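You operate a simulated robot arm through the tools that you are given. There is no shell and no other tool.

You run a simulated robot arm. Do the job below in one go: nothing can be reset, and whatever is moved stays where it is left.

TASK
Set the controls near the fitting bench. At the end: one of the red padlocks from the fitting bench is on the orange case; the blue seal arm is set to over the valve; the blue air knob is turned to on; the black bar knob is turned to 2; whatever was shut is shut again. Leave all else as you found it, and nothing knocked over. The blue seal arm goes clockwise seen from above, to its stop.

The check looks at the end state, three seconds after you hand in, the way a careful person would. Anything else that was tipped, shoved, dropped, spilled or broken makes it a failure. A push-on lid holds only when it is set on centred and level and pressed home; a screw cap is set on level and turned clockwise until tight.

THE ROBOT
A 6-joint arm with a two-finger gripper, fixed in place. Base frame: the origin is at the foot of the arm, x ahead of it, y to its left, z up; the work surface is at about z = 3. Units: mm, degrees, N and s.
With the tool pointing down near the work surface it reaches from about 180 to 480 mm from the base axis. Its first joint turns from -66.0 to 66.0 degrees. Payload 1.76 kg.
Tool frame: the origin (TCP) lies between the finger pads and is the grasp point; the fingertips stand 29 mm ahead of it; z points along the fingers, y is the line along which they close. The gripper opens to 82 mm; its body begins 58 mm behind the TCP.
Orientation is that of the tool frame in the base frame, as [roll, pitch, yaw] about the fixed x, y, z axes, in that order (R = Rz(yaw) Ry(pitch) Rx(roll)). With the fingers straight down and closing along the base's y, the tool's x points along the base's -x, its y along +y and its z along -z.

THE INTERFACE
- The arm moves only by the tool step_arm. Its argument "plan" is one flat list of numbers, 7 for each row, row after row: the gripper command, from -1 (fully open) to 1 (shut), values between in proportion, then the shift along the tool's x, y, z in mm, then the turn, a rotation vector about the tool's x, y, z in degrees. In form: [hand, x, y, z, wx, wy, wz, hand, x, y, z, wx, wy, wz, ...]. A call has 1 to 20 rows; each row shifts and turns the commanded pose from where the row before left it, along the tool's axes as they then stand. Rows are played at 5 a second. More than 50 mm and 8.6 degrees between two rows, or a gripper value outside its range, and nothing of the call is played. Where a pose cannot be reached the arm comes as near as it can. A force on the tool above 40 N (or 10 N above the force at the start of the call, whichever is more), or a blocked arm, ends the call early, and 0.2 s more pass. The fingers move at their own pace (about 203.5 mm/s each) and stop on an object; they squeeze with about 29 N. The grip force told is the motor's: it shows also when the fingers shut on nothing. Time passes only in rows, and 0.2 s behind the last, so rows that do not move let the fingers close. The reply holds the time, the measured pose of the TCP, the force on the tool along the base axes, the opening and the grip force, in the units named above and with some noise, with the torque about the TCP (base axes, N m) and any sound that the robot's microphone picked up.
- Cameras (640 x 400 px; columns grow to the right, rows downward): "scene" is fixed at [38.1, 331.1, 431]; the picture's right is [-0.82, -0.57, 0.00], its down [-0.33, 0.48, -0.81] and it looks along [0.47, -0.67, -0.58] (base axes); focal length 214 px, centre (320, 200). "wrist" rides on the gripper at [79, 4, -89] in the tool frame; the picture's right is [-0.05, 1.00, 0.00], its down [-0.71, -0.04, -0.71] and it looks along [-0.71, -0.04, 0.71] (tool axes); focal length 256 px, centre (320, 200).
- grab_frame(camera): a new picture of that camera. No time passes.
- locate(camera, pixels): there is no depth. For up to 12 entries [column, row, z] of the newest picture of that camera ("zoom" is the newest enlarged one), the place [x, y] in the base frame at which the ray of that pixel passes the height z, good to about 2 mm, but the place of the scene camera against the robot may be out by one fixed shift of up to 18 mm in any direction. No time passes.
- zoom(camera, box): a new picture of the part [left, top, right, bottom] of that camera's present view, enlarged. No time passes.
- job_done(): hands the job in; it is judged then, once.

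Leave the gripper open and the arm clear of the work at the hand-in unless told otherwise.

The tools are called after "Emit:" as a command line: name --argument value ..., lists and objects as JSON in quotes. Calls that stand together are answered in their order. step_arm: Moves the arm, as the interface text tells. Its arguments: {"type":"object","properties":{"plan":{"type":"array","items":{"type":"number"}}},"required":["plan"]} The other tools are called the same way: grab_frame (camera) takes a picture; locate (camera, pixels) gives the place at which the rays of pixels pass given heights; zoom (camera, box) takes an enlarged picture of a part of a camera's view; job_done () hands the job in.

At the start:

```text
t: 0.0
ee_pos: [242.2, -23.3, 362.6]
orientation: [179.8, 0.1, -179.9]
ft_force: [0.1, 0.1, 0.8]
wrist_torque: [0.01, 0.01, -0.01]
opening: 82.3
gripper_force: 0.1
```

scene: 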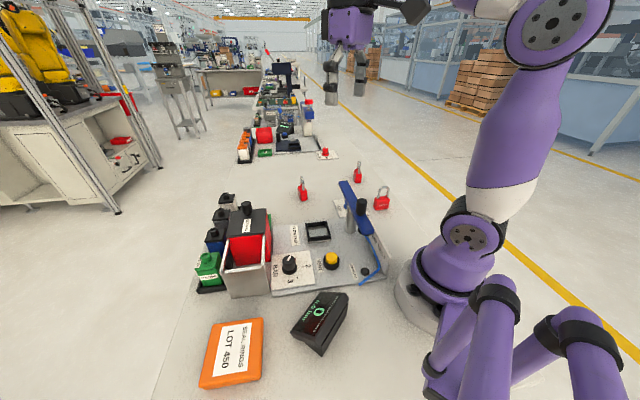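
wrist: 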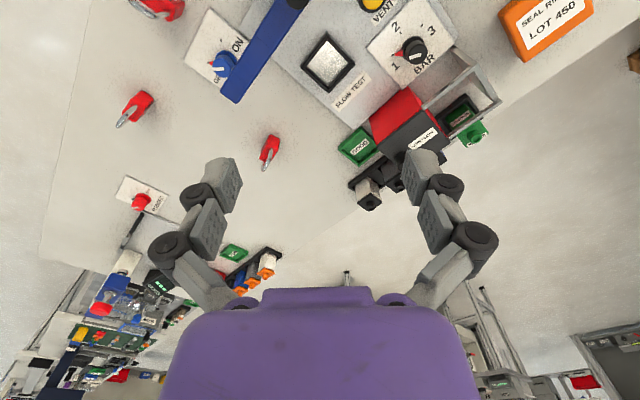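

I see the bench with an orange case, a blue seal arm, a bar knob, red padlocks and a blue air knob. I'll zoom in on both views before I move.

Emit:
zoom --camera "scene" --box '[180, 150, 420, 300]'

Emit:
zoom --camera "wrist" --box '[80, 0, 400, 200]'

Emit:
zoom --camera "wrist" --box '[320, 0, 640, 200]'

Emit:
zoom --camera "scene" --box '[180, 260, 420, 400]'

```text
2.67 times, centred on (300, 225) of scene
```

zoom: 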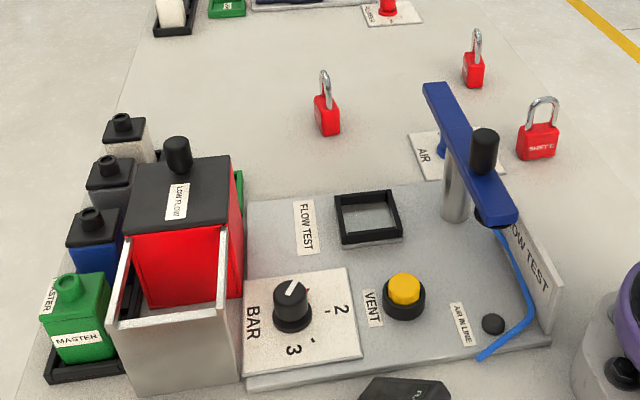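

```text
2.00 times, centred on (240, 100) of wrist
```

zoom: 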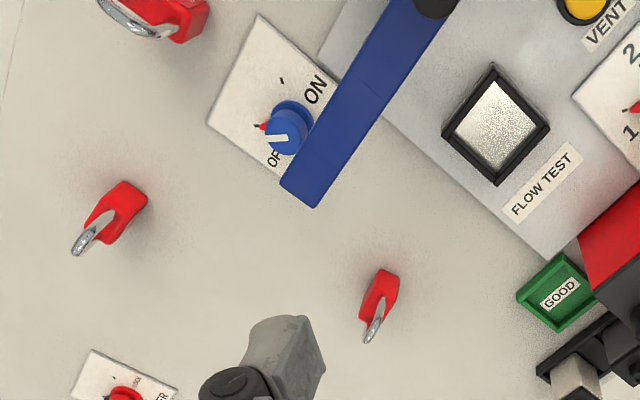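

```text
2.00 times, centred on (480, 100) of wrist
```

zoom: 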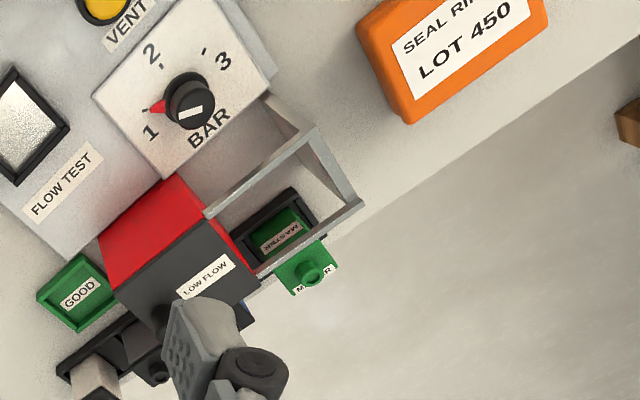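

```text
2.67 times, centred on (300, 330) of scene
```

zoom: 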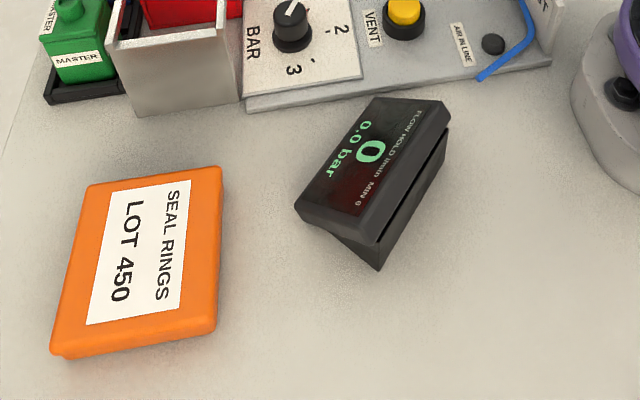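

Next I'll locate the main items from the wrist picture: knobs, padlocks, case and seal arm. I'll do the same from the scene picture so I can work out that camera's shift.

Emit:
locate --camera "wrist" --pixels '[[135, 108, 20], [268, 152, 20], [157, 5, 20], [222, 65, 20], [413, 50, 30], [545, 25, 25], [238, 95, 70], [297, 3, 90], [328, 62, 12], [375, 3, 20], [470, 120, 60], [140, 202, 15]]'

Emit:
locate --camera "scene" --pixels '[[303, 194, 20], [357, 177, 20], [382, 203, 20], [289, 263, 30], [331, 259, 20], [231, 353, 25], [318, 231, 12], [320, 320, 30], [352, 190, 75], [361, 207, 90]]'

```text
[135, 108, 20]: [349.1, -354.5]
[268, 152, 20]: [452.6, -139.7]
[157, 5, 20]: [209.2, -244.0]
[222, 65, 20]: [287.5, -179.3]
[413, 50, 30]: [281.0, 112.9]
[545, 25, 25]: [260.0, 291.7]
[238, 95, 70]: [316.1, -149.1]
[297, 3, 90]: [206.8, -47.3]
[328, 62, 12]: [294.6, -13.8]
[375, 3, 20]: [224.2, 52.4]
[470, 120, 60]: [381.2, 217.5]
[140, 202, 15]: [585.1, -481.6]
```

```text
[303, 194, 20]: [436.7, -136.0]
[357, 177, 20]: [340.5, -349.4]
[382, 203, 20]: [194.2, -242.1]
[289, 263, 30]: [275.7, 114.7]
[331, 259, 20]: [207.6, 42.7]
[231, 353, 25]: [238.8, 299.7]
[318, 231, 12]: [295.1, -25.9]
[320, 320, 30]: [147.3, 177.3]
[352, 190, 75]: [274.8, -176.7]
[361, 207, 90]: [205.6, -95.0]
```

I'll move the hand over the right-hand side, with the gripper open and high, turned toward the padlock and air knob. That gives a closer look at the seal arm and air knob.

Emit:
step_arm --plan '[-1, 10, -25, 15, 0, 0, 0, -1, 10, -25, 15, 0, 0, 0, -1, 10, -25, 15, 0, 0, 0, -1, 10, -25, 15, 0, 0, 0, -1, 0, 0, 0, 0, 0, 8, -1, 0, 0, 0, 0, 0, 8, -1, 0, 0, 0, 0, 0, 8, -1, 0, 0, 0, 0, 0, 8, -1, 0, 0, 0, 0, 0, 0]'

Emit:
grab_frame --camera "wrist"

Emit:
grab_frame --camera "scene"

```text
t: 2.0
ee_pos: [202.5, -123.9, 302.0]
orientation: [179.9, 0.0, 148.0]
ft_force: [0.3, -0.8, 0.5]
wrist_torque: [0.0, 0.0, 0.0]
opening: 81.7
gripper_force: 0.1
```

```text
taken
```

wrist: 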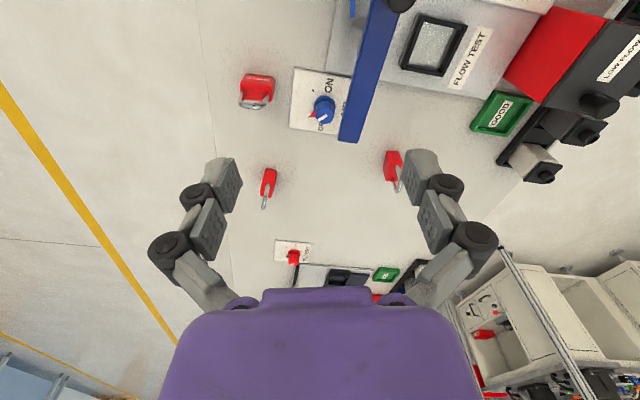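

```text
taken
```

scene: 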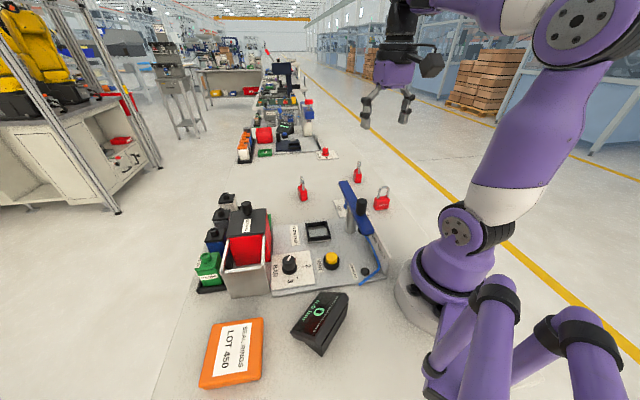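

The air knob is near (322,108) and the blue arm runs over (365,70). I'll zoom in on that area.

Emit:
zoom --camera "wrist" --box '[220, 0, 440, 138]'

Emit:
zoom --camera "wrist" --box '[220, 60, 380, 160]'

Emit:
locate --camera "wrist" --pixels '[[257, 90, 20], [395, 165, 20], [268, 185, 20], [322, 110, 20], [350, 138, 75], [395, 3, 90], [433, 45, 12]]'

```text
2.90 times, centred on (330, 69) of wrist
```

zoom: 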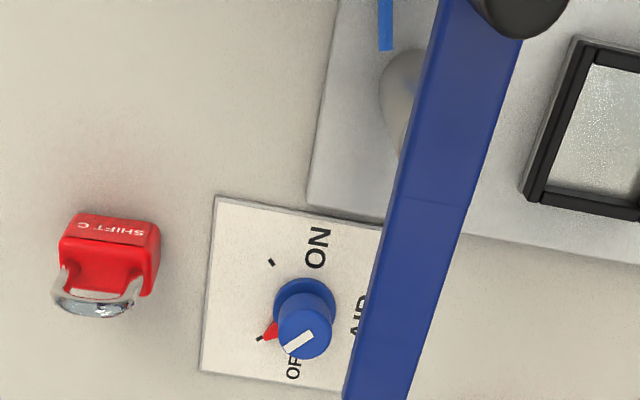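

```text
4.00 times, centred on (300, 110) of wrist
```

zoom: 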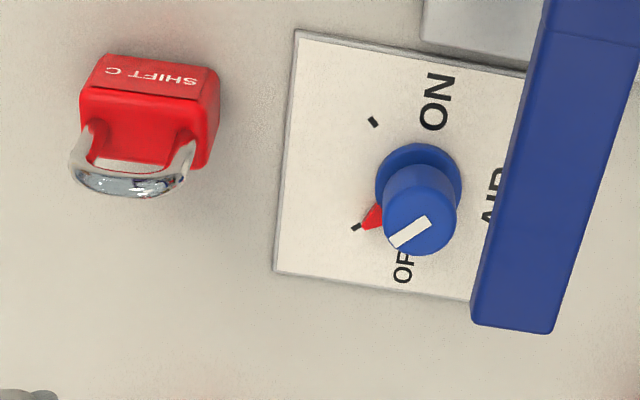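

```text
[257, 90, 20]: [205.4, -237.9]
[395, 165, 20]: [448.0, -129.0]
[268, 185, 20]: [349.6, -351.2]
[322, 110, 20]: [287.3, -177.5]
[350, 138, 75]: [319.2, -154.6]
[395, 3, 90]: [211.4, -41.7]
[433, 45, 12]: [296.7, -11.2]
```

The knob reads OFF, with its red pointer on the OFF tick. The padlock is marked SHIFT C, and the seal arm overhangs the AIR panel. I'll swing the hand so the camera looks sideways at the seal arm and its post.

Emit:
step_arm --plan '[-1, 19.1, 30.5, 0, 0, 0, 0, -1, 19.1, 30.5, 0, 0, 0, 0, -1, 19.1, 30.5, 0, 0, 0, 0, -1, 19.1, 30.5, 0, 0, 0, 0, -1, 0, 0, 0, 0, 0, 8, -1, 0, 0, 0, 0, 0, 8, -1, 0, 0, 0, 0, 0, 8, -1, 0, 0, 0, 0, 0, 8, -1, 0, 0, 0, 0, 0, 8, -1, 0, 0, 0, 0, 0, 8, -1, 0, 0, 0, 0, 0, 8, -1, 0, 0, 0, 0, 0, 0]'

Emit:
grab_frame --camera "wrist"

```text
t: 4.6
ee_pos: [201.3, 20.8, 302.4]
orientation: [-179.9, -0.1, 92.1]
ft_force: [-0.5, 0.8, -0.8]
wrist_torque: [0.03, 0.01, -0.01]
opening: 82.0
gripper_force: 0.0
```

```text
taken
```

wrist: 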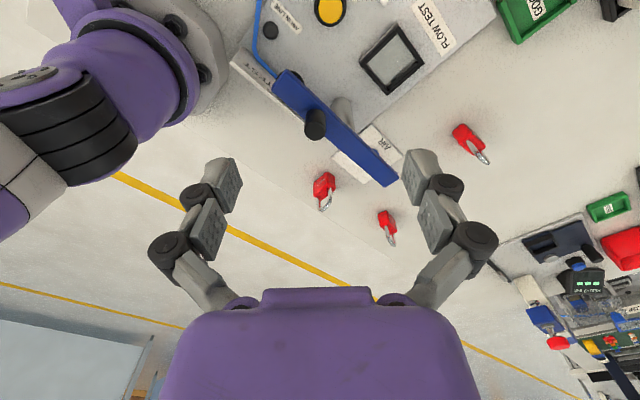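

The seal arm now shows between (275,75) and (395,185), with its black knob at (317,122) and the grey post behind at (340,110). I'll zoom in on it.

Emit:
zoom --camera "wrist" --box '[220, 0, 460, 150]'

Emit:
zoom --camera "wrist" --box '[230, 40, 430, 220]'

Emit:
zoom --camera "wrist" --box '[300, 110, 520, 250]'

```text
2.67 times, centred on (340, 75) of wrist
```

zoom: 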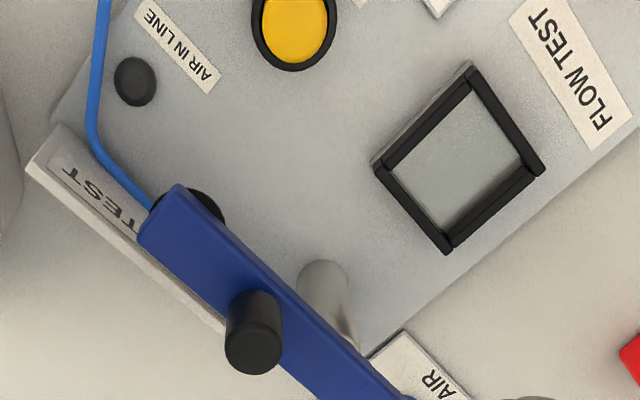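

```text
2.22 times, centred on (330, 130) of wrist
```

zoom: 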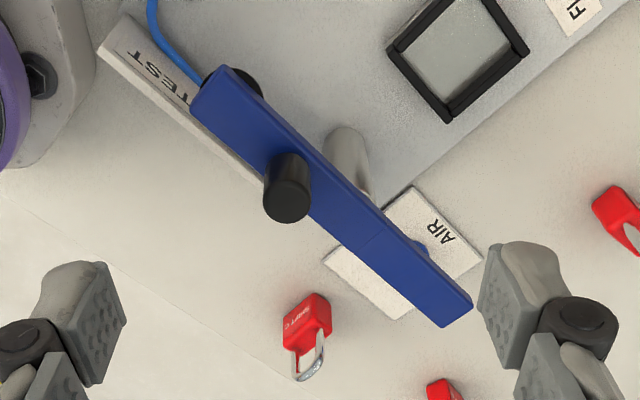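

```text
2.86 times, centred on (410, 180) of wrist
```

zoom: 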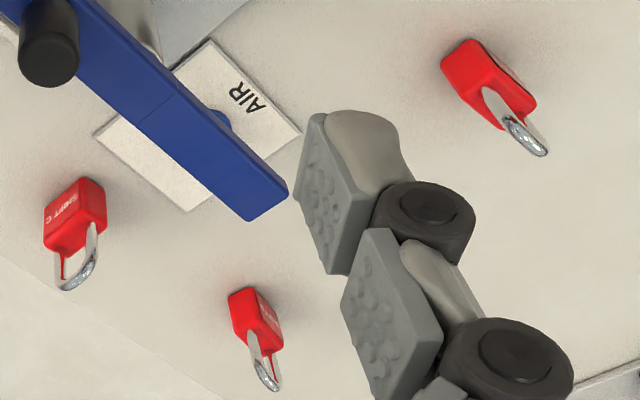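

I'll locate the post base, the arm's pivot, the knob's base and top, both arm ends and the nest, trying several heights.

Emit:
locate --camera "wrist" --pixels '[[340.8, 103, 10], [344.9, 140.6, 70], [344.9, 140.6, 85], [314.9, 130.1, 110], [314.9, 130.1, 125], [316.8, 112.5, 85], [279, 84, 75], [279, 84, 85], [385, 185, 75], [385, 185, 85], [392.5, 60, 12], [295, 79, 60]]'

Emit:
zoom --camera "scene" --box '[310, 160, 410, 290]'

```text
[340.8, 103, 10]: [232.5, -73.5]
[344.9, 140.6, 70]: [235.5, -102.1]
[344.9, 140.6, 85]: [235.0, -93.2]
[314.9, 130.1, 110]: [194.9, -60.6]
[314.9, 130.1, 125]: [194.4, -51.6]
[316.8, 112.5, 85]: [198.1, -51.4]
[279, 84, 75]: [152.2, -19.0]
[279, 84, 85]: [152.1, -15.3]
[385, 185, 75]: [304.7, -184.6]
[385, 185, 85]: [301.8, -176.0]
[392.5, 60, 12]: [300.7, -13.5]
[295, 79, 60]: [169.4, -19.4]
```

```text
3.08 times, centred on (360, 225) of scene
```

zoom: 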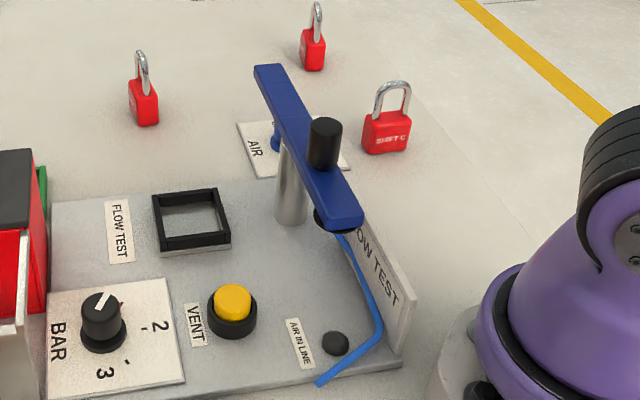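

The arm's top is at about z≈97. Its pivot post is near (235,-85), the knob near (196,-49) and the nest near (298,-12). The seal pad sits under the inner end, about 97 mm from the pivot. I'll move above the knob with the fingers lined up along its arc, keeping well clear, to refine these numbers.

Emit:
step_arm --plan '[-1, -17.4, -2, 20, 0, 0, -7.5, -1, -17.4, 0, 20, 0, 0, -7.5, -1, -17.4, 0, 20, 0, 0, -7.5, -1, 0, 0, 20, 0, 0, -7.5, -1, 0, 0, 0, 0, 0, -7.5, -1, 0, 0, 0, 0, 0, -7.5, -1, 0, 0, 0, 0, 0, 0]'

Emit:
grab_frame --camera "wrist"

```text
t: 6.2
ee_pos: [207.2, -29.9, 220.7]
orientation: [179.9, 0.0, 137.3]
ft_force: [-0.5, 0.3, -0.9]
wrist_torque: [-0.03, -0.02, 0.02]
opening: 82.0
gripper_force: 0.1
```

```text
taken
```

wrist: 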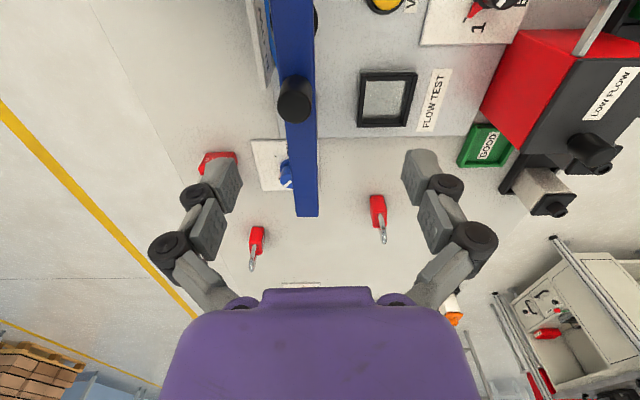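

The knob's top now shows at about (295,102) and the arm runs almost straight down the picture. I'll zoom in and locate the knob and the arm's edges.

Emit:
zoom --camera "wrist" --box '[230, 0, 390, 220]'

Emit:
locate --camera "wrist" --pixels '[[295, 102, 125], [295, 102, 130], [295, 88, 97], [306, 217, 95], [306, 217, 100], [306, 217, 90], [292, 2, 97], [388, 98, 15]]'

```text
1.82 times, centred on (310, 110) of wrist
```

zoom: 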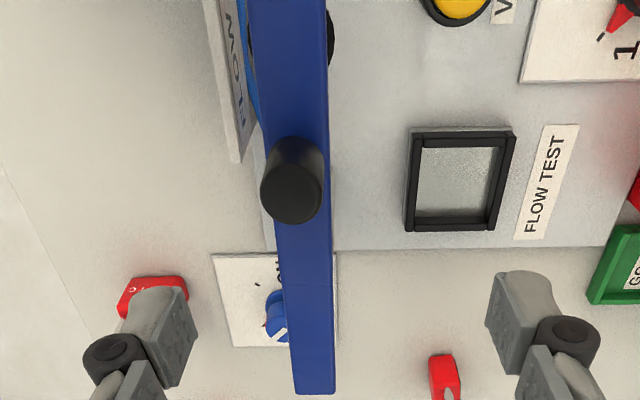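

```text
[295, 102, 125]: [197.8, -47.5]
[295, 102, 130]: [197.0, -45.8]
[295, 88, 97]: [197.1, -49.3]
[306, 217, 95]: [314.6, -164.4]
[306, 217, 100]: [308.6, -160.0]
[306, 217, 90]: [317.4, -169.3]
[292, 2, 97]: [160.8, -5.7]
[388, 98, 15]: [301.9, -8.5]
```

The knob is centred at about (197.5,-47.5), with its top at z≈126. The arm lies at 135° and the pivot is at (235,-85). I'll centre over the knob, lower to z≈131 with the fingers open, then take a picture.

Emit:
step_arm --plan '[-1, -4.8, -19.5, 0, 0, 0, 2.3, -1, 0, 0, 30, 0, 0, 0, -1, 0, 0, 30, 0, 0, 0, -1, 0, 0, 20, 0, 0, 0, -1, 0, 0, 9, 0, 0, 0, -1, 0, 0, 0, 0, 0, 0]'

Emit:
grab_frame --camera "wrist"

Emit:
zoom --camera "scene" --box '[280, 100, 480, 260]'

```text
t: 7.6
ee_pos: [198.1, -46.5, 132.5]
orientation: [179.9, 0.0, 134.8]
ft_force: [1.1, 0.4, 0.1]
wrist_torque: [-0.02, -0.01, 0.06]
opening: 81.9
gripper_force: 0.0
```

```text
taken
```

wrist: 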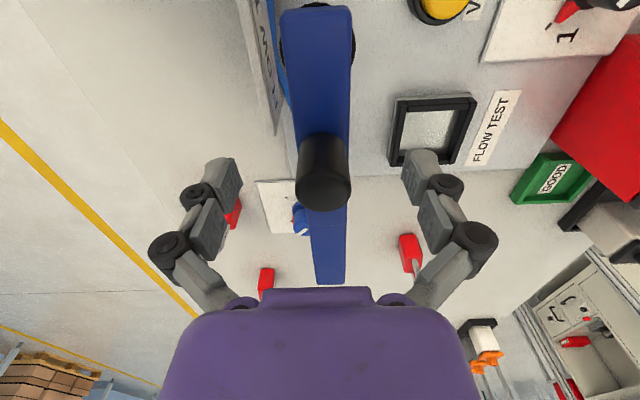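

```text
2.50 times, centred on (380, 180) of scene
```

zoom: 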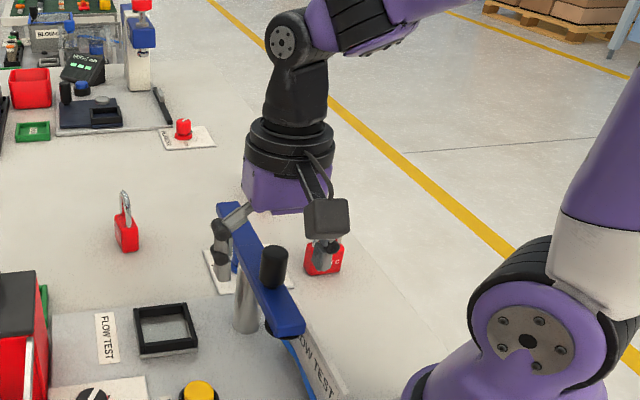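

In the wrist view the knob sits centred between the fingers, at (324,188). I want the scene view to confirm where the fingers are relative to the bar, so I'll zoom in tighter.

Emit:
zoom --camera "scene" --box '[350, 170, 430, 240]'

Emit:
zoom --camera "wrist" --box '[180, 100, 480, 290]'

```text
5.71 times, centred on (390, 205) of scene
```

zoom: 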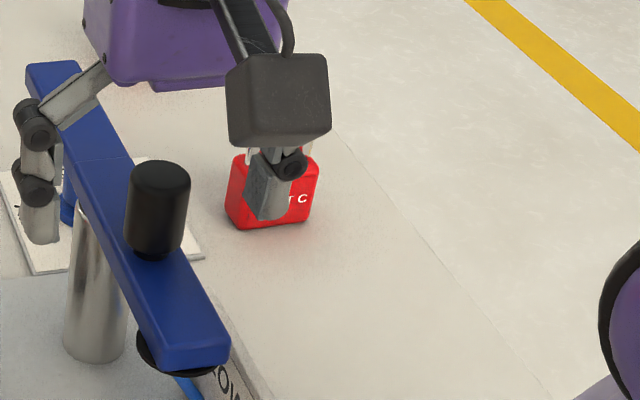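

```text
2.11 times, centred on (330, 195) of wrist
```

zoom: 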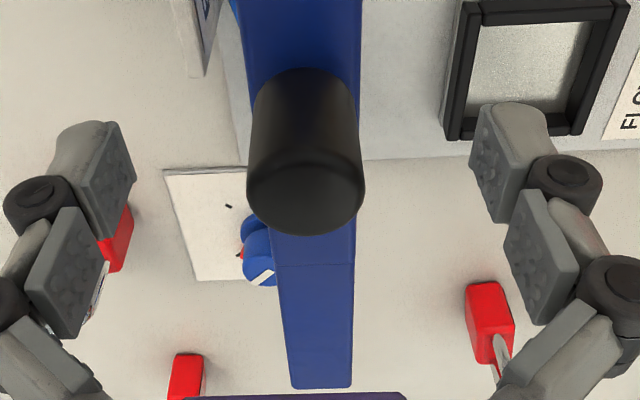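

The fingers straddle the knob and the bar runs between them, clear below. I'll close to a loose cage of about 34 mm, then swing the first 16° clockwise about the pivot.

Emit:
step_arm --plan '[0.17, 0, 0, 0, 0, 0, 0, 0.17, 0, 0, 0, 0, 0, 0, 0.17, -0.5, 7.4, 0, 0, 0, 8, 0.17, -0.5, 7.4, 0, 0, 0, 8, 0.17, 0, 0, 0, 0, 0, 0]'

Emit:
grab_frame --camera "wrist"

```text
t: 8.8
ee_pos: [209.8, -40.3, 132.8]
orientation: [180.0, 0.0, 118.8]
ft_force: [-0.3, -0.4, 0.0]
wrist_torque: [-0.02, 0.01, -0.01]
opening: 34.1
gripper_force: 0.7
```

```text
taken
```

wrist: 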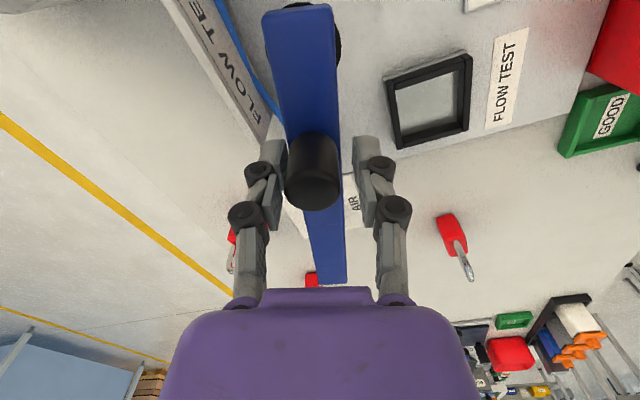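

The seal arm is following with almost no force. I'll carry on with 40° more of the clockwise arc.

Emit:
step_arm --plan '[0.17, -0.5, 7.4, 0, 0, 0, 8, 0.17, -0.5, 7.4, 0, 0, 0, 8, 0.17, -0.5, 7.4, 0, 0, 0, 8, 0.17, -0.5, 7.4, 0, 0, 0, 8, 0.17, -0.5, 7.4, 0, 0, 0, 8, 0.17, 0, 0, 0, 0, 0, 0]'

Emit:
grab_frame --camera "wrist"

```text
t: 10.2
ee_pos: [246.6, -33.3, 132.5]
orientation: [-179.9, -0.1, 78.7]
ft_force: [1.0, -0.5, -0.2]
wrist_torque: [0.01, 0.05, 0.01]
opening: 34.1
gripper_force: 0.1
```

```text
taken
```

wrist: 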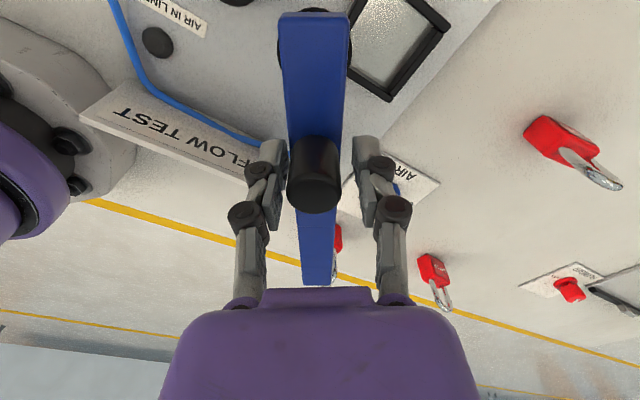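

It's still moving freely at about 56° of swing, and the sealing end is nearing the nest. I'll do 24° more in smaller steps and watch for the stop.

Emit:
step_arm --plan '[0.17, -0.13, 3.7, 0, 0, 0, 4, 0.17, -0.13, 3.7, 0, 0, 0, 4, 0.17, -0.13, 3.7, 0, 0, 0, 4, 0.17, -0.13, 3.7, 0, 0, 0, 4, 0.17, -0.13, 3.7, 0, 0, 0, 4, 0.17, -0.13, 3.7, 0, 0, 0, 4, 0.17, 0, 0, 0, 0, 0, 0]'

Emit:
grab_frame --camera "wrist"

Emit:
zoom --camera "scene" --box '[280, 140, 440, 300]'

```text
t: 11.8
ee_pos: [265.4, -43.1, 132.4]
orientation: [180.0, -0.2, 54.8]
ft_force: [-1.1, -0.2, -0.1]
wrist_torque: [-0.01, -0.01, 0.0]
opening: 34.2
gripper_force: 0.1
```

```text
taken
```

wrist: 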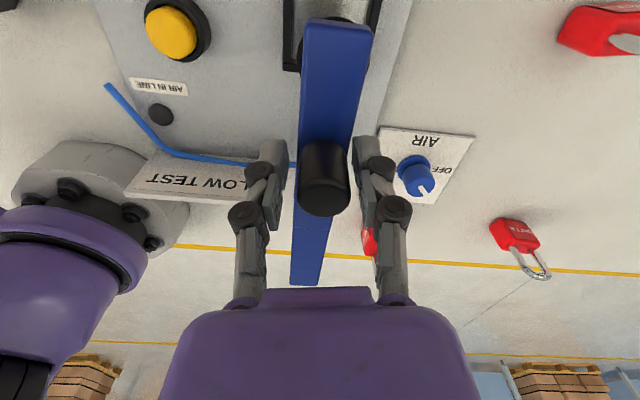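

```text
2.50 times, centred on (360, 220) of scene
```

zoom: 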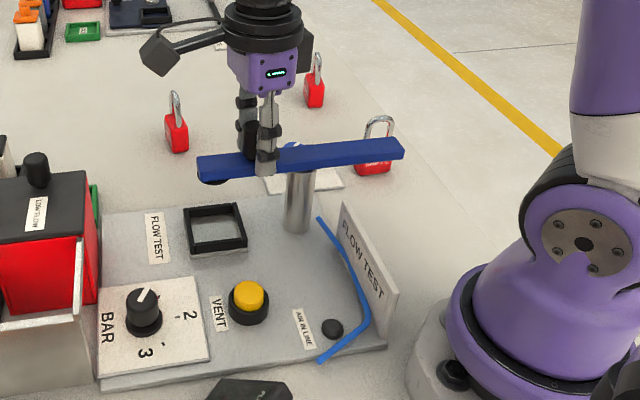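

The sealing end is over the nest area, and the knob has moved off the pushing finger. I'll measure the arm's angle from this picture.

Emit:
locate --camera "wrist" --pixels '[[339, 24, 97], [307, 283, 97], [325, 190, 130], [302, 24, 97], [373, 30, 97]]'

Emit:
zoom --camera "wrist" --box '[240, 0, 420, 140]'

```text
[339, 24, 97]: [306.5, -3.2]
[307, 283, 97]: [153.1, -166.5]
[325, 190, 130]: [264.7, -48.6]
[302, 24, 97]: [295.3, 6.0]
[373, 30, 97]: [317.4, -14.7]
```

```text
2.86 times, centred on (330, 70) of wrist
```

zoom: 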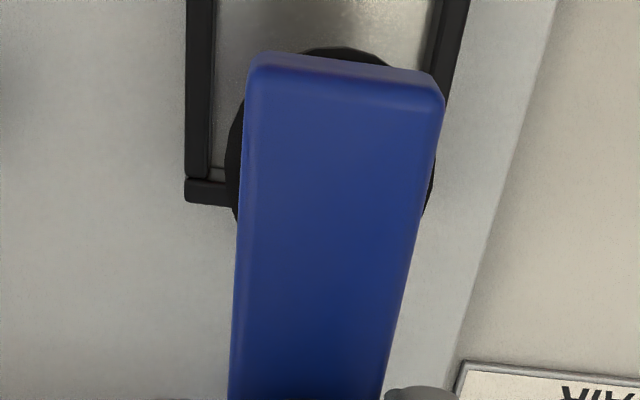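

The arm is at about 47°, so it has swung roughly 88°. To confirm it's on the stop, I'll push on gently in small steps and watch the force.

Emit:
step_arm --plan '[0.17, -0.03, 1.85, 0, 0, 0, 2, 0.17, -0.03, 1.85, 0, 0, 0, 2, 0.17, -0.03, 1.85, 0, 0, 0, 2, 0.17, -0.03, 1.85, 0, 0, 0, 2, 0.17, 0, 0, 0, 0, 0, 0]'

Emit:
grab_frame --camera "wrist"

```text
t: 13.0
ee_pos: [273.2, -46.5, 133.3]
orientation: [-179.9, -0.1, 46.8]
ft_force: [-8.5, 4.7, -2.8]
wrist_torque: [0.08, 0.15, -0.02]
opening: 39.8
gripper_force: 4.7
```

```text
taken
```

wrist: 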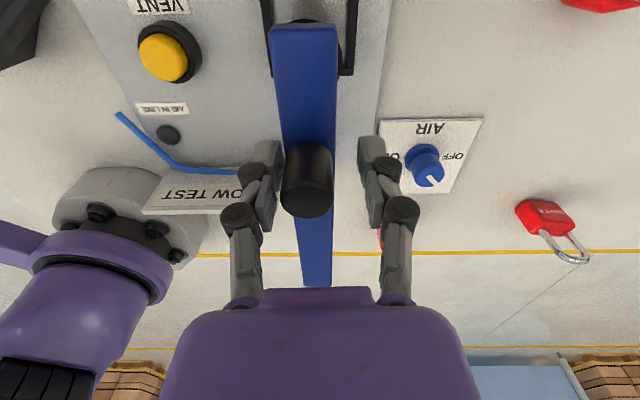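

The force has risen to about 10 N against the push, the fingers are being spread, and the arm isn't moving any further. I'll check the angle once more to confirm it's at the stop.

Emit:
locate --camera "wrist" --pixels '[[304, 28, 97], [317, 284, 97], [308, 190, 130]]'

Emit:
zoom --camera "wrist" --box '[220, 0, 400, 300]'

```text
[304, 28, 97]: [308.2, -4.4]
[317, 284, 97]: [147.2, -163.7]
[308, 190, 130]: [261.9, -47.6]
```

```text
1.33 times, centred on (310, 150) of wrist
```

zoom: 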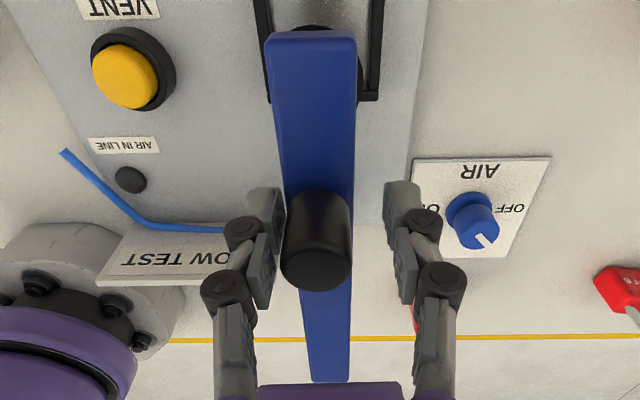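

The arm is now at 45°, which is 90° of swing, and it held firm against the push, so it's on its stop. I'll back off a little, open the fingers wide and rise straight up.

Emit:
step_arm --plan '[0.17, 0, -4, 0, 0, 0, 0, 0.0, 0, -4, 0, 0, 0, 0, -0.3, 0, 0, 0, 0, 0, 0, -0.3, 0, 0, 30, 0, 0, 0]'

```text
t: 14.0
ee_pos: [265.6, -40.6, 102.4]
orientation: [180.0, -0.1, 46.8]
ft_force: [-0.2, 0.7, -0.8]
wrist_torque: [0.0, -0.01, 0.0]
opening: 53.1
gripper_force: 0.1
```

I got the sign of the lift wrong: positive tool z is down, so the fingers went down to either side of the bar. No contact force shows. I'll look before I raise the arm.

Emit:
grab_frame --camera "wrist"

Emit:
zoom --camera "scene" --box '[280, 140, 440, 300]'

```text
taken
```

wrist: 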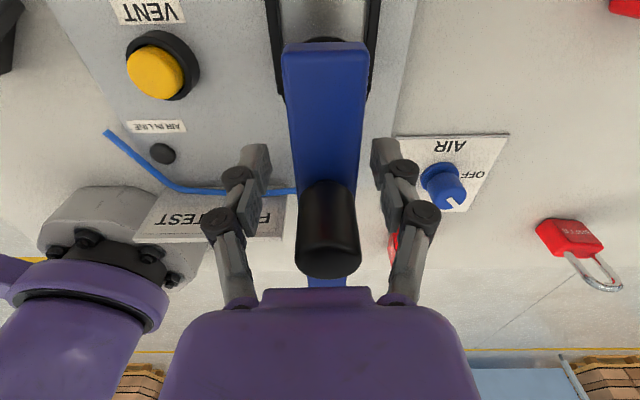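

```text
2.50 times, centred on (360, 220) of scene
```

zoom: 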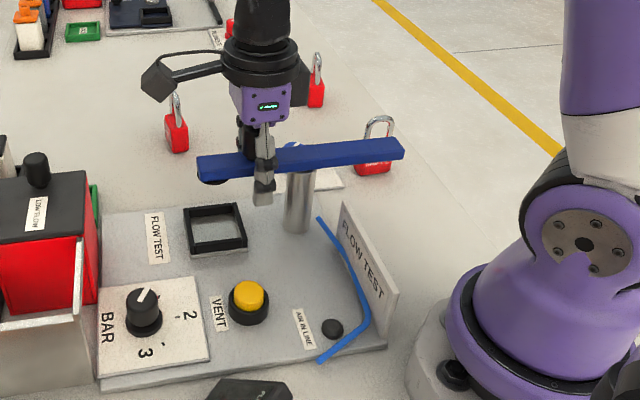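

The bar sits between the fingers without touching and nothing has moved. Now I'll rise straight up with negative tool z.

Emit:
step_arm --plan '[-0.3, 0, 0, -15, 0, 0, 0, -0.3, 0, 0, -30, 0, 0, 0, -0.3, 0, 0, -40, 0, 0, 0, -0.3, 0, 0, -40, 0, 0, 0, -1, 0, 0, 0, 0, 0, 0]'

Emit:
grab_frame --camera "wrist"

Emit:
zoom --camera "scene" --box '[280, 140, 440, 300]'

```text
t: 15.2
ee_pos: [266.8, -41.8, 228.7]
orientation: [180.0, -0.1, 46.7]
ft_force: [0.1, 0.1, 0.5]
wrist_torque: [-0.01, 0.0, 0.01]
opening: 81.8
gripper_force: 0.1
```

```text
taken
```

wrist: 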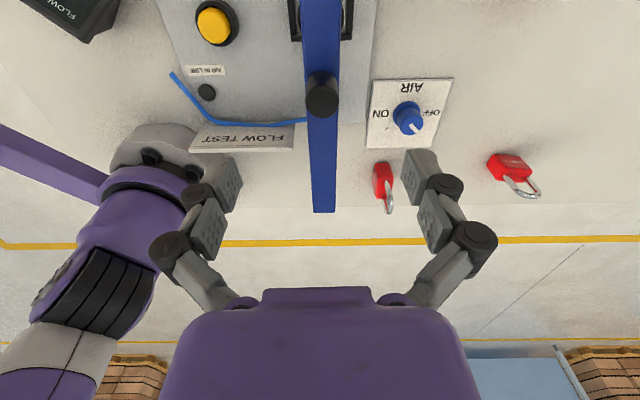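

```text
2.50 times, centred on (360, 220) of scene
```

zoom: 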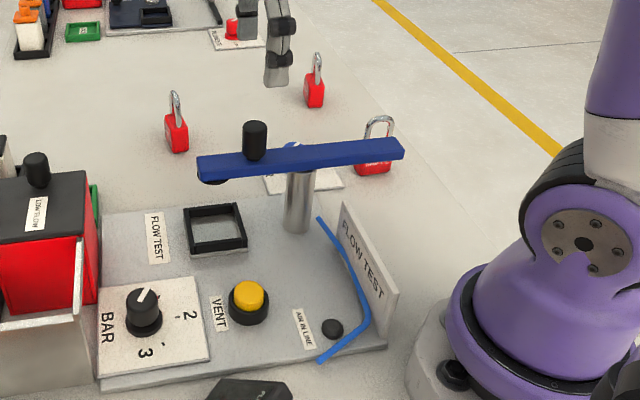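

The seal arm is over the nest and the AIR knob is now uncovered at (407,118). I'll zoom in on the AIR panel and locate the knob and its tick marks.

Emit:
zoom --camera "wrist" --box '[350, 60, 478, 160]'

```text
4.00 times, centred on (414, 110) of wrist
```

zoom: 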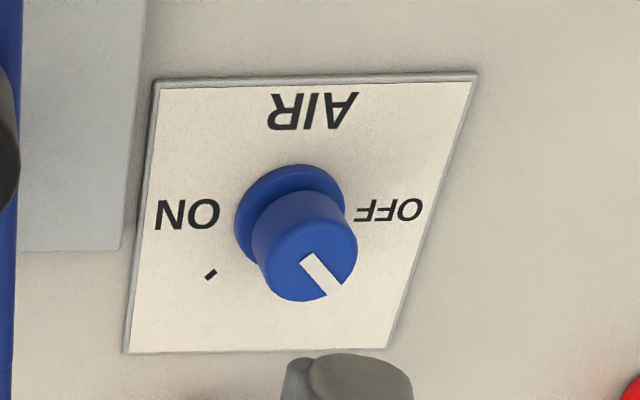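

I'll locate the knob's flange, top and marks from this zoom, using several heights.

Emit:
locate --camera "zoom" --pixels '[[290, 217, 8], [306, 260, 25], [306, 260, 30], [306, 260, 35], [210, 274, 6], [304, 258, 32], [337, 294, 32], [155, 83, 6], [476, 76, 6], [388, 348, 6], [126, 352, 6], [258, 260, 32]]'

```text
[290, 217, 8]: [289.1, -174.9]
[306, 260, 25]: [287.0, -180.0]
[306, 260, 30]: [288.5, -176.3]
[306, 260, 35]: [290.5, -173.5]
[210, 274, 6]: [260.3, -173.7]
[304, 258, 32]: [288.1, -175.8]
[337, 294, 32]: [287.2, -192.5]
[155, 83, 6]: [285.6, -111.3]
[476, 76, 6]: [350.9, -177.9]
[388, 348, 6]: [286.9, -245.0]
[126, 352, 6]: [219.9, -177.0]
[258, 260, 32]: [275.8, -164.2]
```

The knob's axis is near (288,-176) with its top at z≈32. The ON tick points toward -x and OFF toward -y, so the turn is about 90° clockwise. I'll move over the knob and turn the fingers to the diagonal so they miss the red pointer.

Emit:
step_arm --plan '[-1, -27.7, 35.8, 0, 0, 0, 0, -1, -27.7, 35.8, 0, 0, 0, 0, -1, -27.7, 35.8, 0, 0, 0, 0, -1, 0, 0, 0, 0, 0, -8, -1, 0, 0, 0, 0, 0, -8, -1, 0, 0, 0, 0, 0, -8, -1, 0, 0, 0, 0, 0, -8, -1, 0, 0, 0, 0, 0, -8, -1, 0, 0, 0, 0, 0, -8, -1, 0, 0, 0, 0, 0, -8, -1, 0, 0, 0, 0, 0, -8, -1, 0, 0, 0, 0, 0, -8, -1, 0, 0, 0, 0, 0, -8, -1, 0, 0, 0, 0, 0, -8.3, -1, 0, 0, 40, 0, 0, 0, -1, 0, 0, 40, 0, 0, 0, -1, 0, 0, 0, 0, 0, 0]'

Emit:
grab_frame --camera "wrist"

Emit:
zoom --camera "wrist" --box '[240, 40, 400, 140]'

```text
t: 18.8
ee_pos: [288.3, -174.8, 148.4]
orientation: [180.0, -0.1, 135.1]
ft_force: [-0.7, -0.4, -0.7]
wrist_torque: [-0.01, -0.01, 0.03]
opening: 82.2
gripper_force: 0.2
```

```text
taken
```

wrist: 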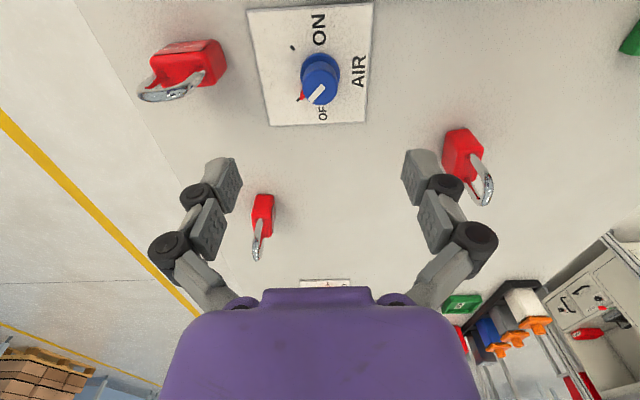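

```text
4.00 times, centred on (320, 90) of wrist
```

zoom: 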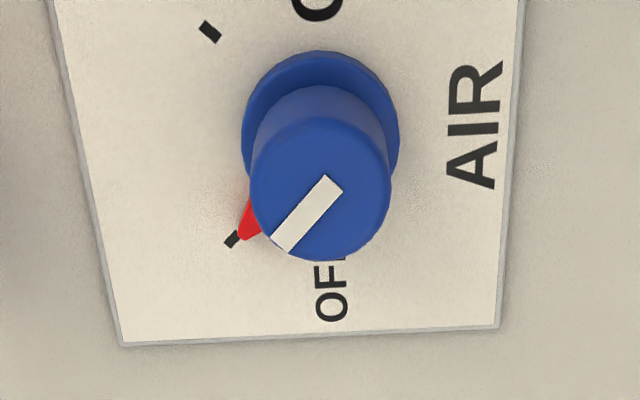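

The knob is centred horizontally at column 320, and the red pointer sits just at the OFF tick. I'll locate its top, flange and ticks more exactly from this closer picture.

Emit:
locate --camera "zoom" --pixels '[[320, 190, 30], [320, 190, 34], [320, 125, 10], [320, 125, 6], [210, 32, 6], [233, 239, 6], [252, 190, 32], [390, 190, 32], [242, 135, 10], [399, 135, 10], [333, 184, 32], [280, 245, 32]]'

```text
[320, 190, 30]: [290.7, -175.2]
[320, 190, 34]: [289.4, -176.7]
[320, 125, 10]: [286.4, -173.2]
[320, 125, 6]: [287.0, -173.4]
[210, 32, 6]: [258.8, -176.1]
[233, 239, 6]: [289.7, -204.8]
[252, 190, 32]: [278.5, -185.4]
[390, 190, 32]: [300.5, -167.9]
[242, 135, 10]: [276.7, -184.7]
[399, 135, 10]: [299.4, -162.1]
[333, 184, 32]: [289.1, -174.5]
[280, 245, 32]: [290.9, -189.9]
```

The axis is at (288.5,-175), the knob is 28 mm across, and OFF to ON is 90° clockwise. The TCP is already right over the axis. I'll go down to z≈45 so the fingertips are at about 16, then close on the knob.

Emit:
step_arm --plan '[-1, 0, 0, 40, 0, 0, 0, -1, 0, 0, 40, 0, 0, 0, -1, 0, 0, 16, 0, 0, 0, -1, 0, 0, 7, 0, 0, 0, -1, 0, 0, 0, 0, 0, 0, 0.2, 0, 0, 0, 0, 0, 0, 1, 0, 0, 0, 0, 0, 0, 1, 0, 0, 0, 0, 0, 0]'

Emit:
grab_frame --camera "wrist"

```text
t: 20.6
ee_pos: [287.8, -174.8, 44.0]
orientation: [179.8, 0.2, 135.3]
ft_force: [8.8, 3.7, 1.4]
wrist_torque: [0.07, -0.28, 0.0]
opening: 27.6
gripper_force: 35.8
```

```text
taken
```

wrist: 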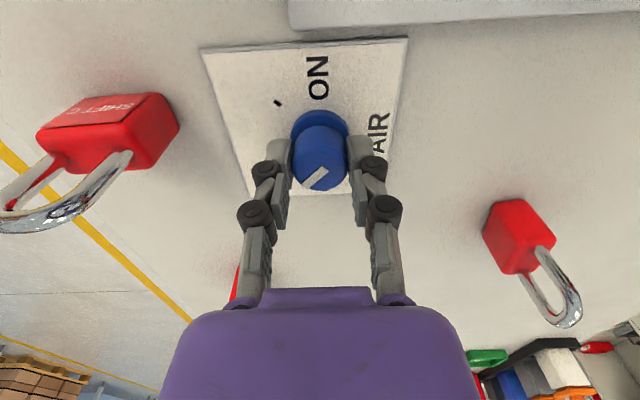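

The knob is gripped at 27.6 mm, with a small side force of about 9 N. I'll turn it clockwise by 45° and check.

Emit:
step_arm --plan '[1, 0, 0, 0, 0, 0, 7.5, 1, 0, 0, 0, 0, 0, 7.5, 1, 0, 0, 0, 0, 0, 7.5, 1, 0, 0, 0, 0, 0, 7.5, 1, 0, 0, 0, 0, 0, 7.5, 1, 0, 0, 0, 0, 0, 7.5, 1, 0, 0, 0, 0, 0, 0]'

Emit:
grab_frame --camera "wrist"

```text
t: 22.2
ee_pos: [288.9, -175.3, 44.4]
orientation: [179.9, -0.2, 90.0]
ft_force: [12.2, 2.2, -0.6]
wrist_torque: [-0.09, -0.32, 0.03]
opening: 27.6
gripper_force: 36.2
```

```text
taken
```

wrist: 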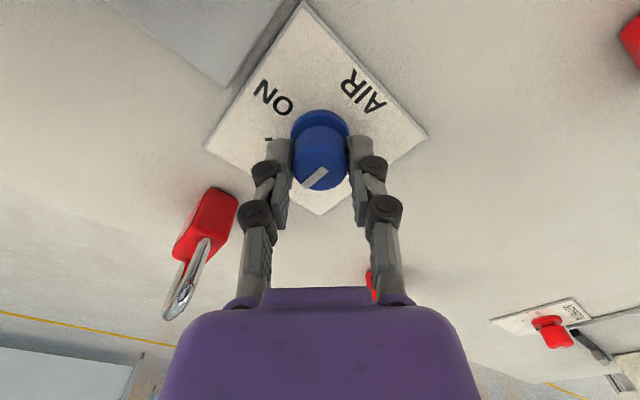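

The knob is turning with the grip. I'll turn the remaining 45° clockwise.

Emit:
step_arm --plan '[1, 0, 0, 0, 0, 0, 7.5, 1, 0, 0, 0, 0, 0, 7.5, 1, 0, 0, 0, 0, 0, 7.5, 1, 0, 0, 0, 0, 0, 7.5, 1, 0, 0, 0, 0, 0, 7.5, 1, 0, 0, 0, 0, 0, 7.5, 1, 0, 0, 0, 0, 0, 0]'

Emit:
grab_frame --camera "wrist"

Emit:
zoom --camera "wrist" --box '[220, 70, 412, 190]'

```text
t: 23.8
ee_pos: [289.5, -175.8, 45.7]
orientation: [180.0, -0.1, 45.0]
ft_force: [11.1, 3.1, 2.2]
wrist_torque: [0.22, -0.46, 0.2]
opening: 27.4
gripper_force: 36.1
```

```text
taken
```

wrist: 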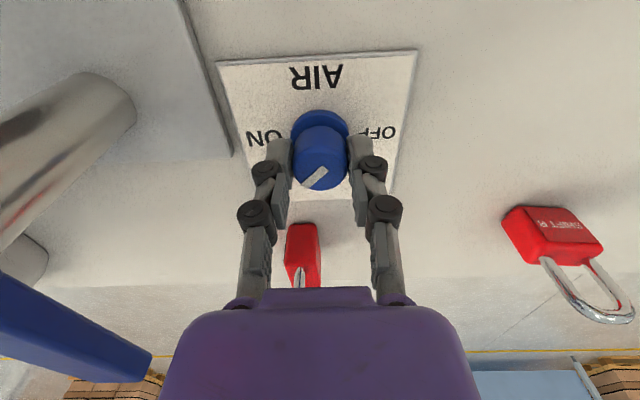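

```text
3.33 times, centred on (316, 130) of wrist
```

zoom: 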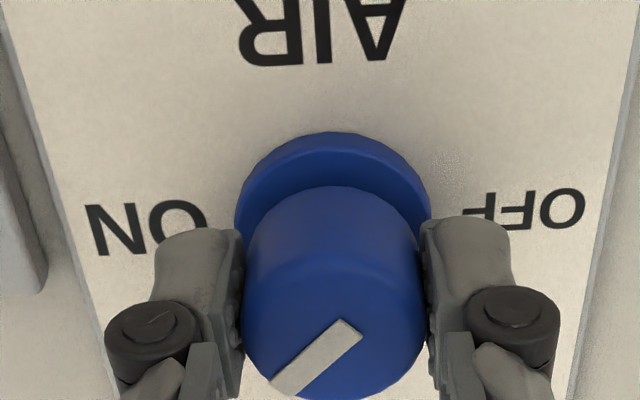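

The white line now points toward ON, and a slight reaction torque appeared at the end of the turn. I'll open the fingers and rise straight up with negative z to check the pointer.

Emit:
step_arm --plan '[-0.3, 0, 0, 0, 0, 0, 0, -0.6, 0, 0, 0, 0, 0, 0, -0.6, 0, 0, -30, 0, 0, 0, -0.6, 0, 0, -40, 0, 0, 0, -0.6, 0, 0, -40, 0, 0, 0, -1, 0, 0, 0, 0, 0, 0]'

Emit:
grab_frame --camera "wrist"

Emit:
zoom --camera "wrist" --box '[240, 40, 400, 140]'

```text
t: 25.2
ee_pos: [287.2, -176.4, 156.4]
orientation: [-180.0, -0.1, 45.1]
ft_force: [0.4, 0.2, -0.6]
wrist_torque: [-0.02, 0.03, 0.03]
opening: 81.8
gripper_force: 0.0
```

```text
taken
```

wrist: 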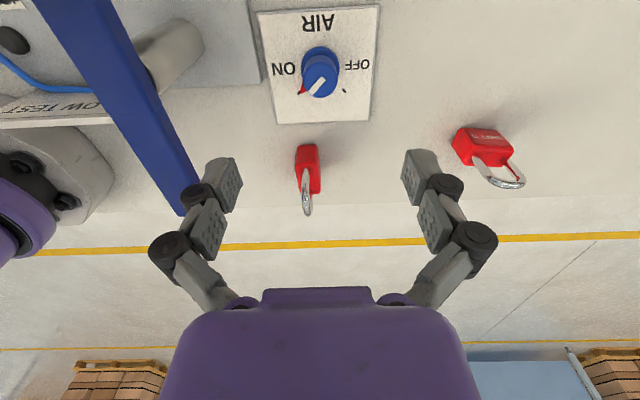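

```text
4.00 times, centred on (320, 90) of wrist
```

zoom: 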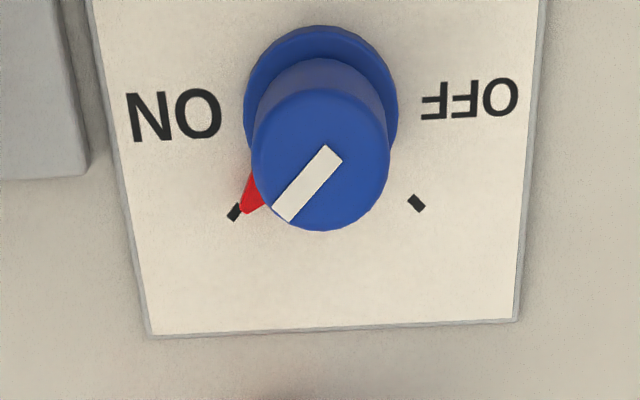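

The red pointer is right on the ON tick, so the AIR knob is set. Next I'll do the padlock at (308,180), which is seen edge-on here. I'll zoom in and locate it.

Emit:
zoom --camera "wrist" --box '[260, 130, 356, 230]'

Emit:
locate --camera "wrist" --pixels '[[307, 160, 40], [307, 160, 30], [307, 192, 10], [307, 213, 60], [307, 213, 70], [307, 146, 5]]'

```text
4.00 times, centred on (308, 180) of wrist
```

zoom: 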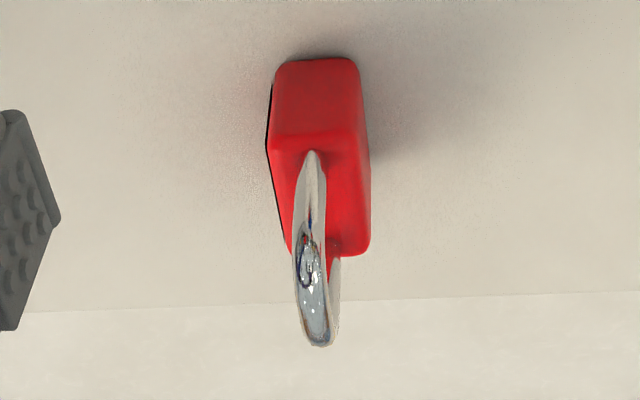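

```text
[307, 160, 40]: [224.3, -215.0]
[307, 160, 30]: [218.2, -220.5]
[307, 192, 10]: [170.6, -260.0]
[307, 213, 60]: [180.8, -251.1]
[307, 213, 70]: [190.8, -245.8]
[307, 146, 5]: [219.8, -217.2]
```

The near bottom edge of the body is at about (219,-218) and the body's top is at z≈38. I'll locate the far end and the shackle too.

Emit:
locate --camera "zoom" --pixels '[[315, 60, 3], [315, 140, 38], [270, 145, 38], [365, 145, 38], [355, 250, 38], [287, 248, 38], [320, 345, 70], [320, 345, 75], [320, 345, 65], [313, 155, 38]]'

```text
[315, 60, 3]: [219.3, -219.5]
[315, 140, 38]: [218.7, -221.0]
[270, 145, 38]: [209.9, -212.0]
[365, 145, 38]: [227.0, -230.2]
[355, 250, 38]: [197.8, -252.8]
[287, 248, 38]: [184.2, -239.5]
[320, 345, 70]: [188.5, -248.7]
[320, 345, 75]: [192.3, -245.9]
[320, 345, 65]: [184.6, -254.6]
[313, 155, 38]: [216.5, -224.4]
```

The body centre is about (205,-233) and its width lies along roughly 42°. I'll move over it at the same height, matching that angle, and look again from closer.

Emit:
step_arm --plan '[-1, -32.7, -6, 0, 0, 0, 0, -1, -32.7, -6, 0, 0, 0, 0, -1, -32.7, -6.2, 0, 0, 0, 2.6, -1, 0, 0, 0, 0, 0, 0]'

Emit:
grab_frame --camera "wrist"

Emit:
zoom --camera "scene" --box '[330, 120, 450, 240]'

```text
t: 26.2
ee_pos: [205.3, -231.8, 156.2]
orientation: [180.0, -0.1, 42.4]
ft_force: [-0.3, 0.4, 0.0]
wrist_torque: [0.04, 0.01, 0.02]
opening: 82.1
gripper_force: 0.1
```

```text
taken
```

wrist: 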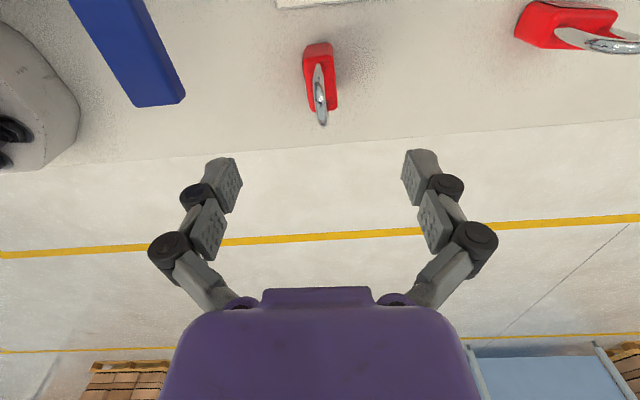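

```text
3.33 times, centred on (390, 180) of scene
```

zoom: 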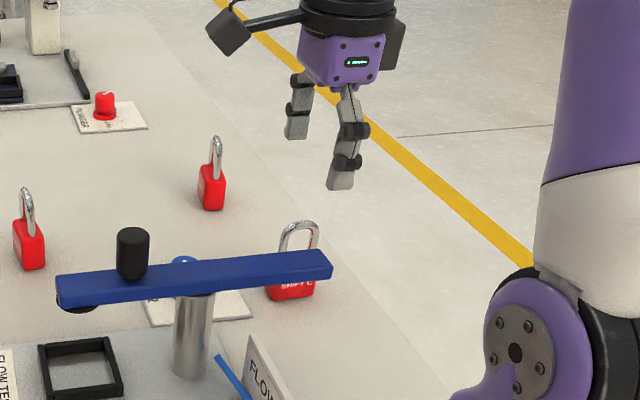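

I'll zoom in on the padlock at (320,80) to get its centre, angle and shackle height.

Emit:
zoom --camera "wrist" --box '[272, 30, 368, 130]'

Emit:
locate --camera "zoom" --pixels '[[305, 60, 3], [308, 122, 38], [268, 125, 38], [340, 118, 38], [380, 300, 38], [318, 305, 38], [322, 370, 70], [322, 370, 75], [322, 370, 80]]'

```text
4.00 times, centred on (320, 80) of wrist
```

zoom: 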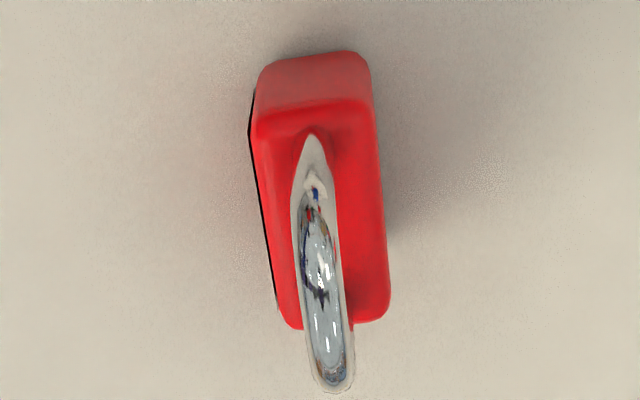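

```text
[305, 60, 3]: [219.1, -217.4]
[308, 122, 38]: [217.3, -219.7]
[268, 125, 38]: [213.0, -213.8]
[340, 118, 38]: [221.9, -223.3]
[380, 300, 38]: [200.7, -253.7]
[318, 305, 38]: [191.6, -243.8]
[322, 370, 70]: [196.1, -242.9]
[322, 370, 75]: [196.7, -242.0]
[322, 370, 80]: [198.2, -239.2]
```

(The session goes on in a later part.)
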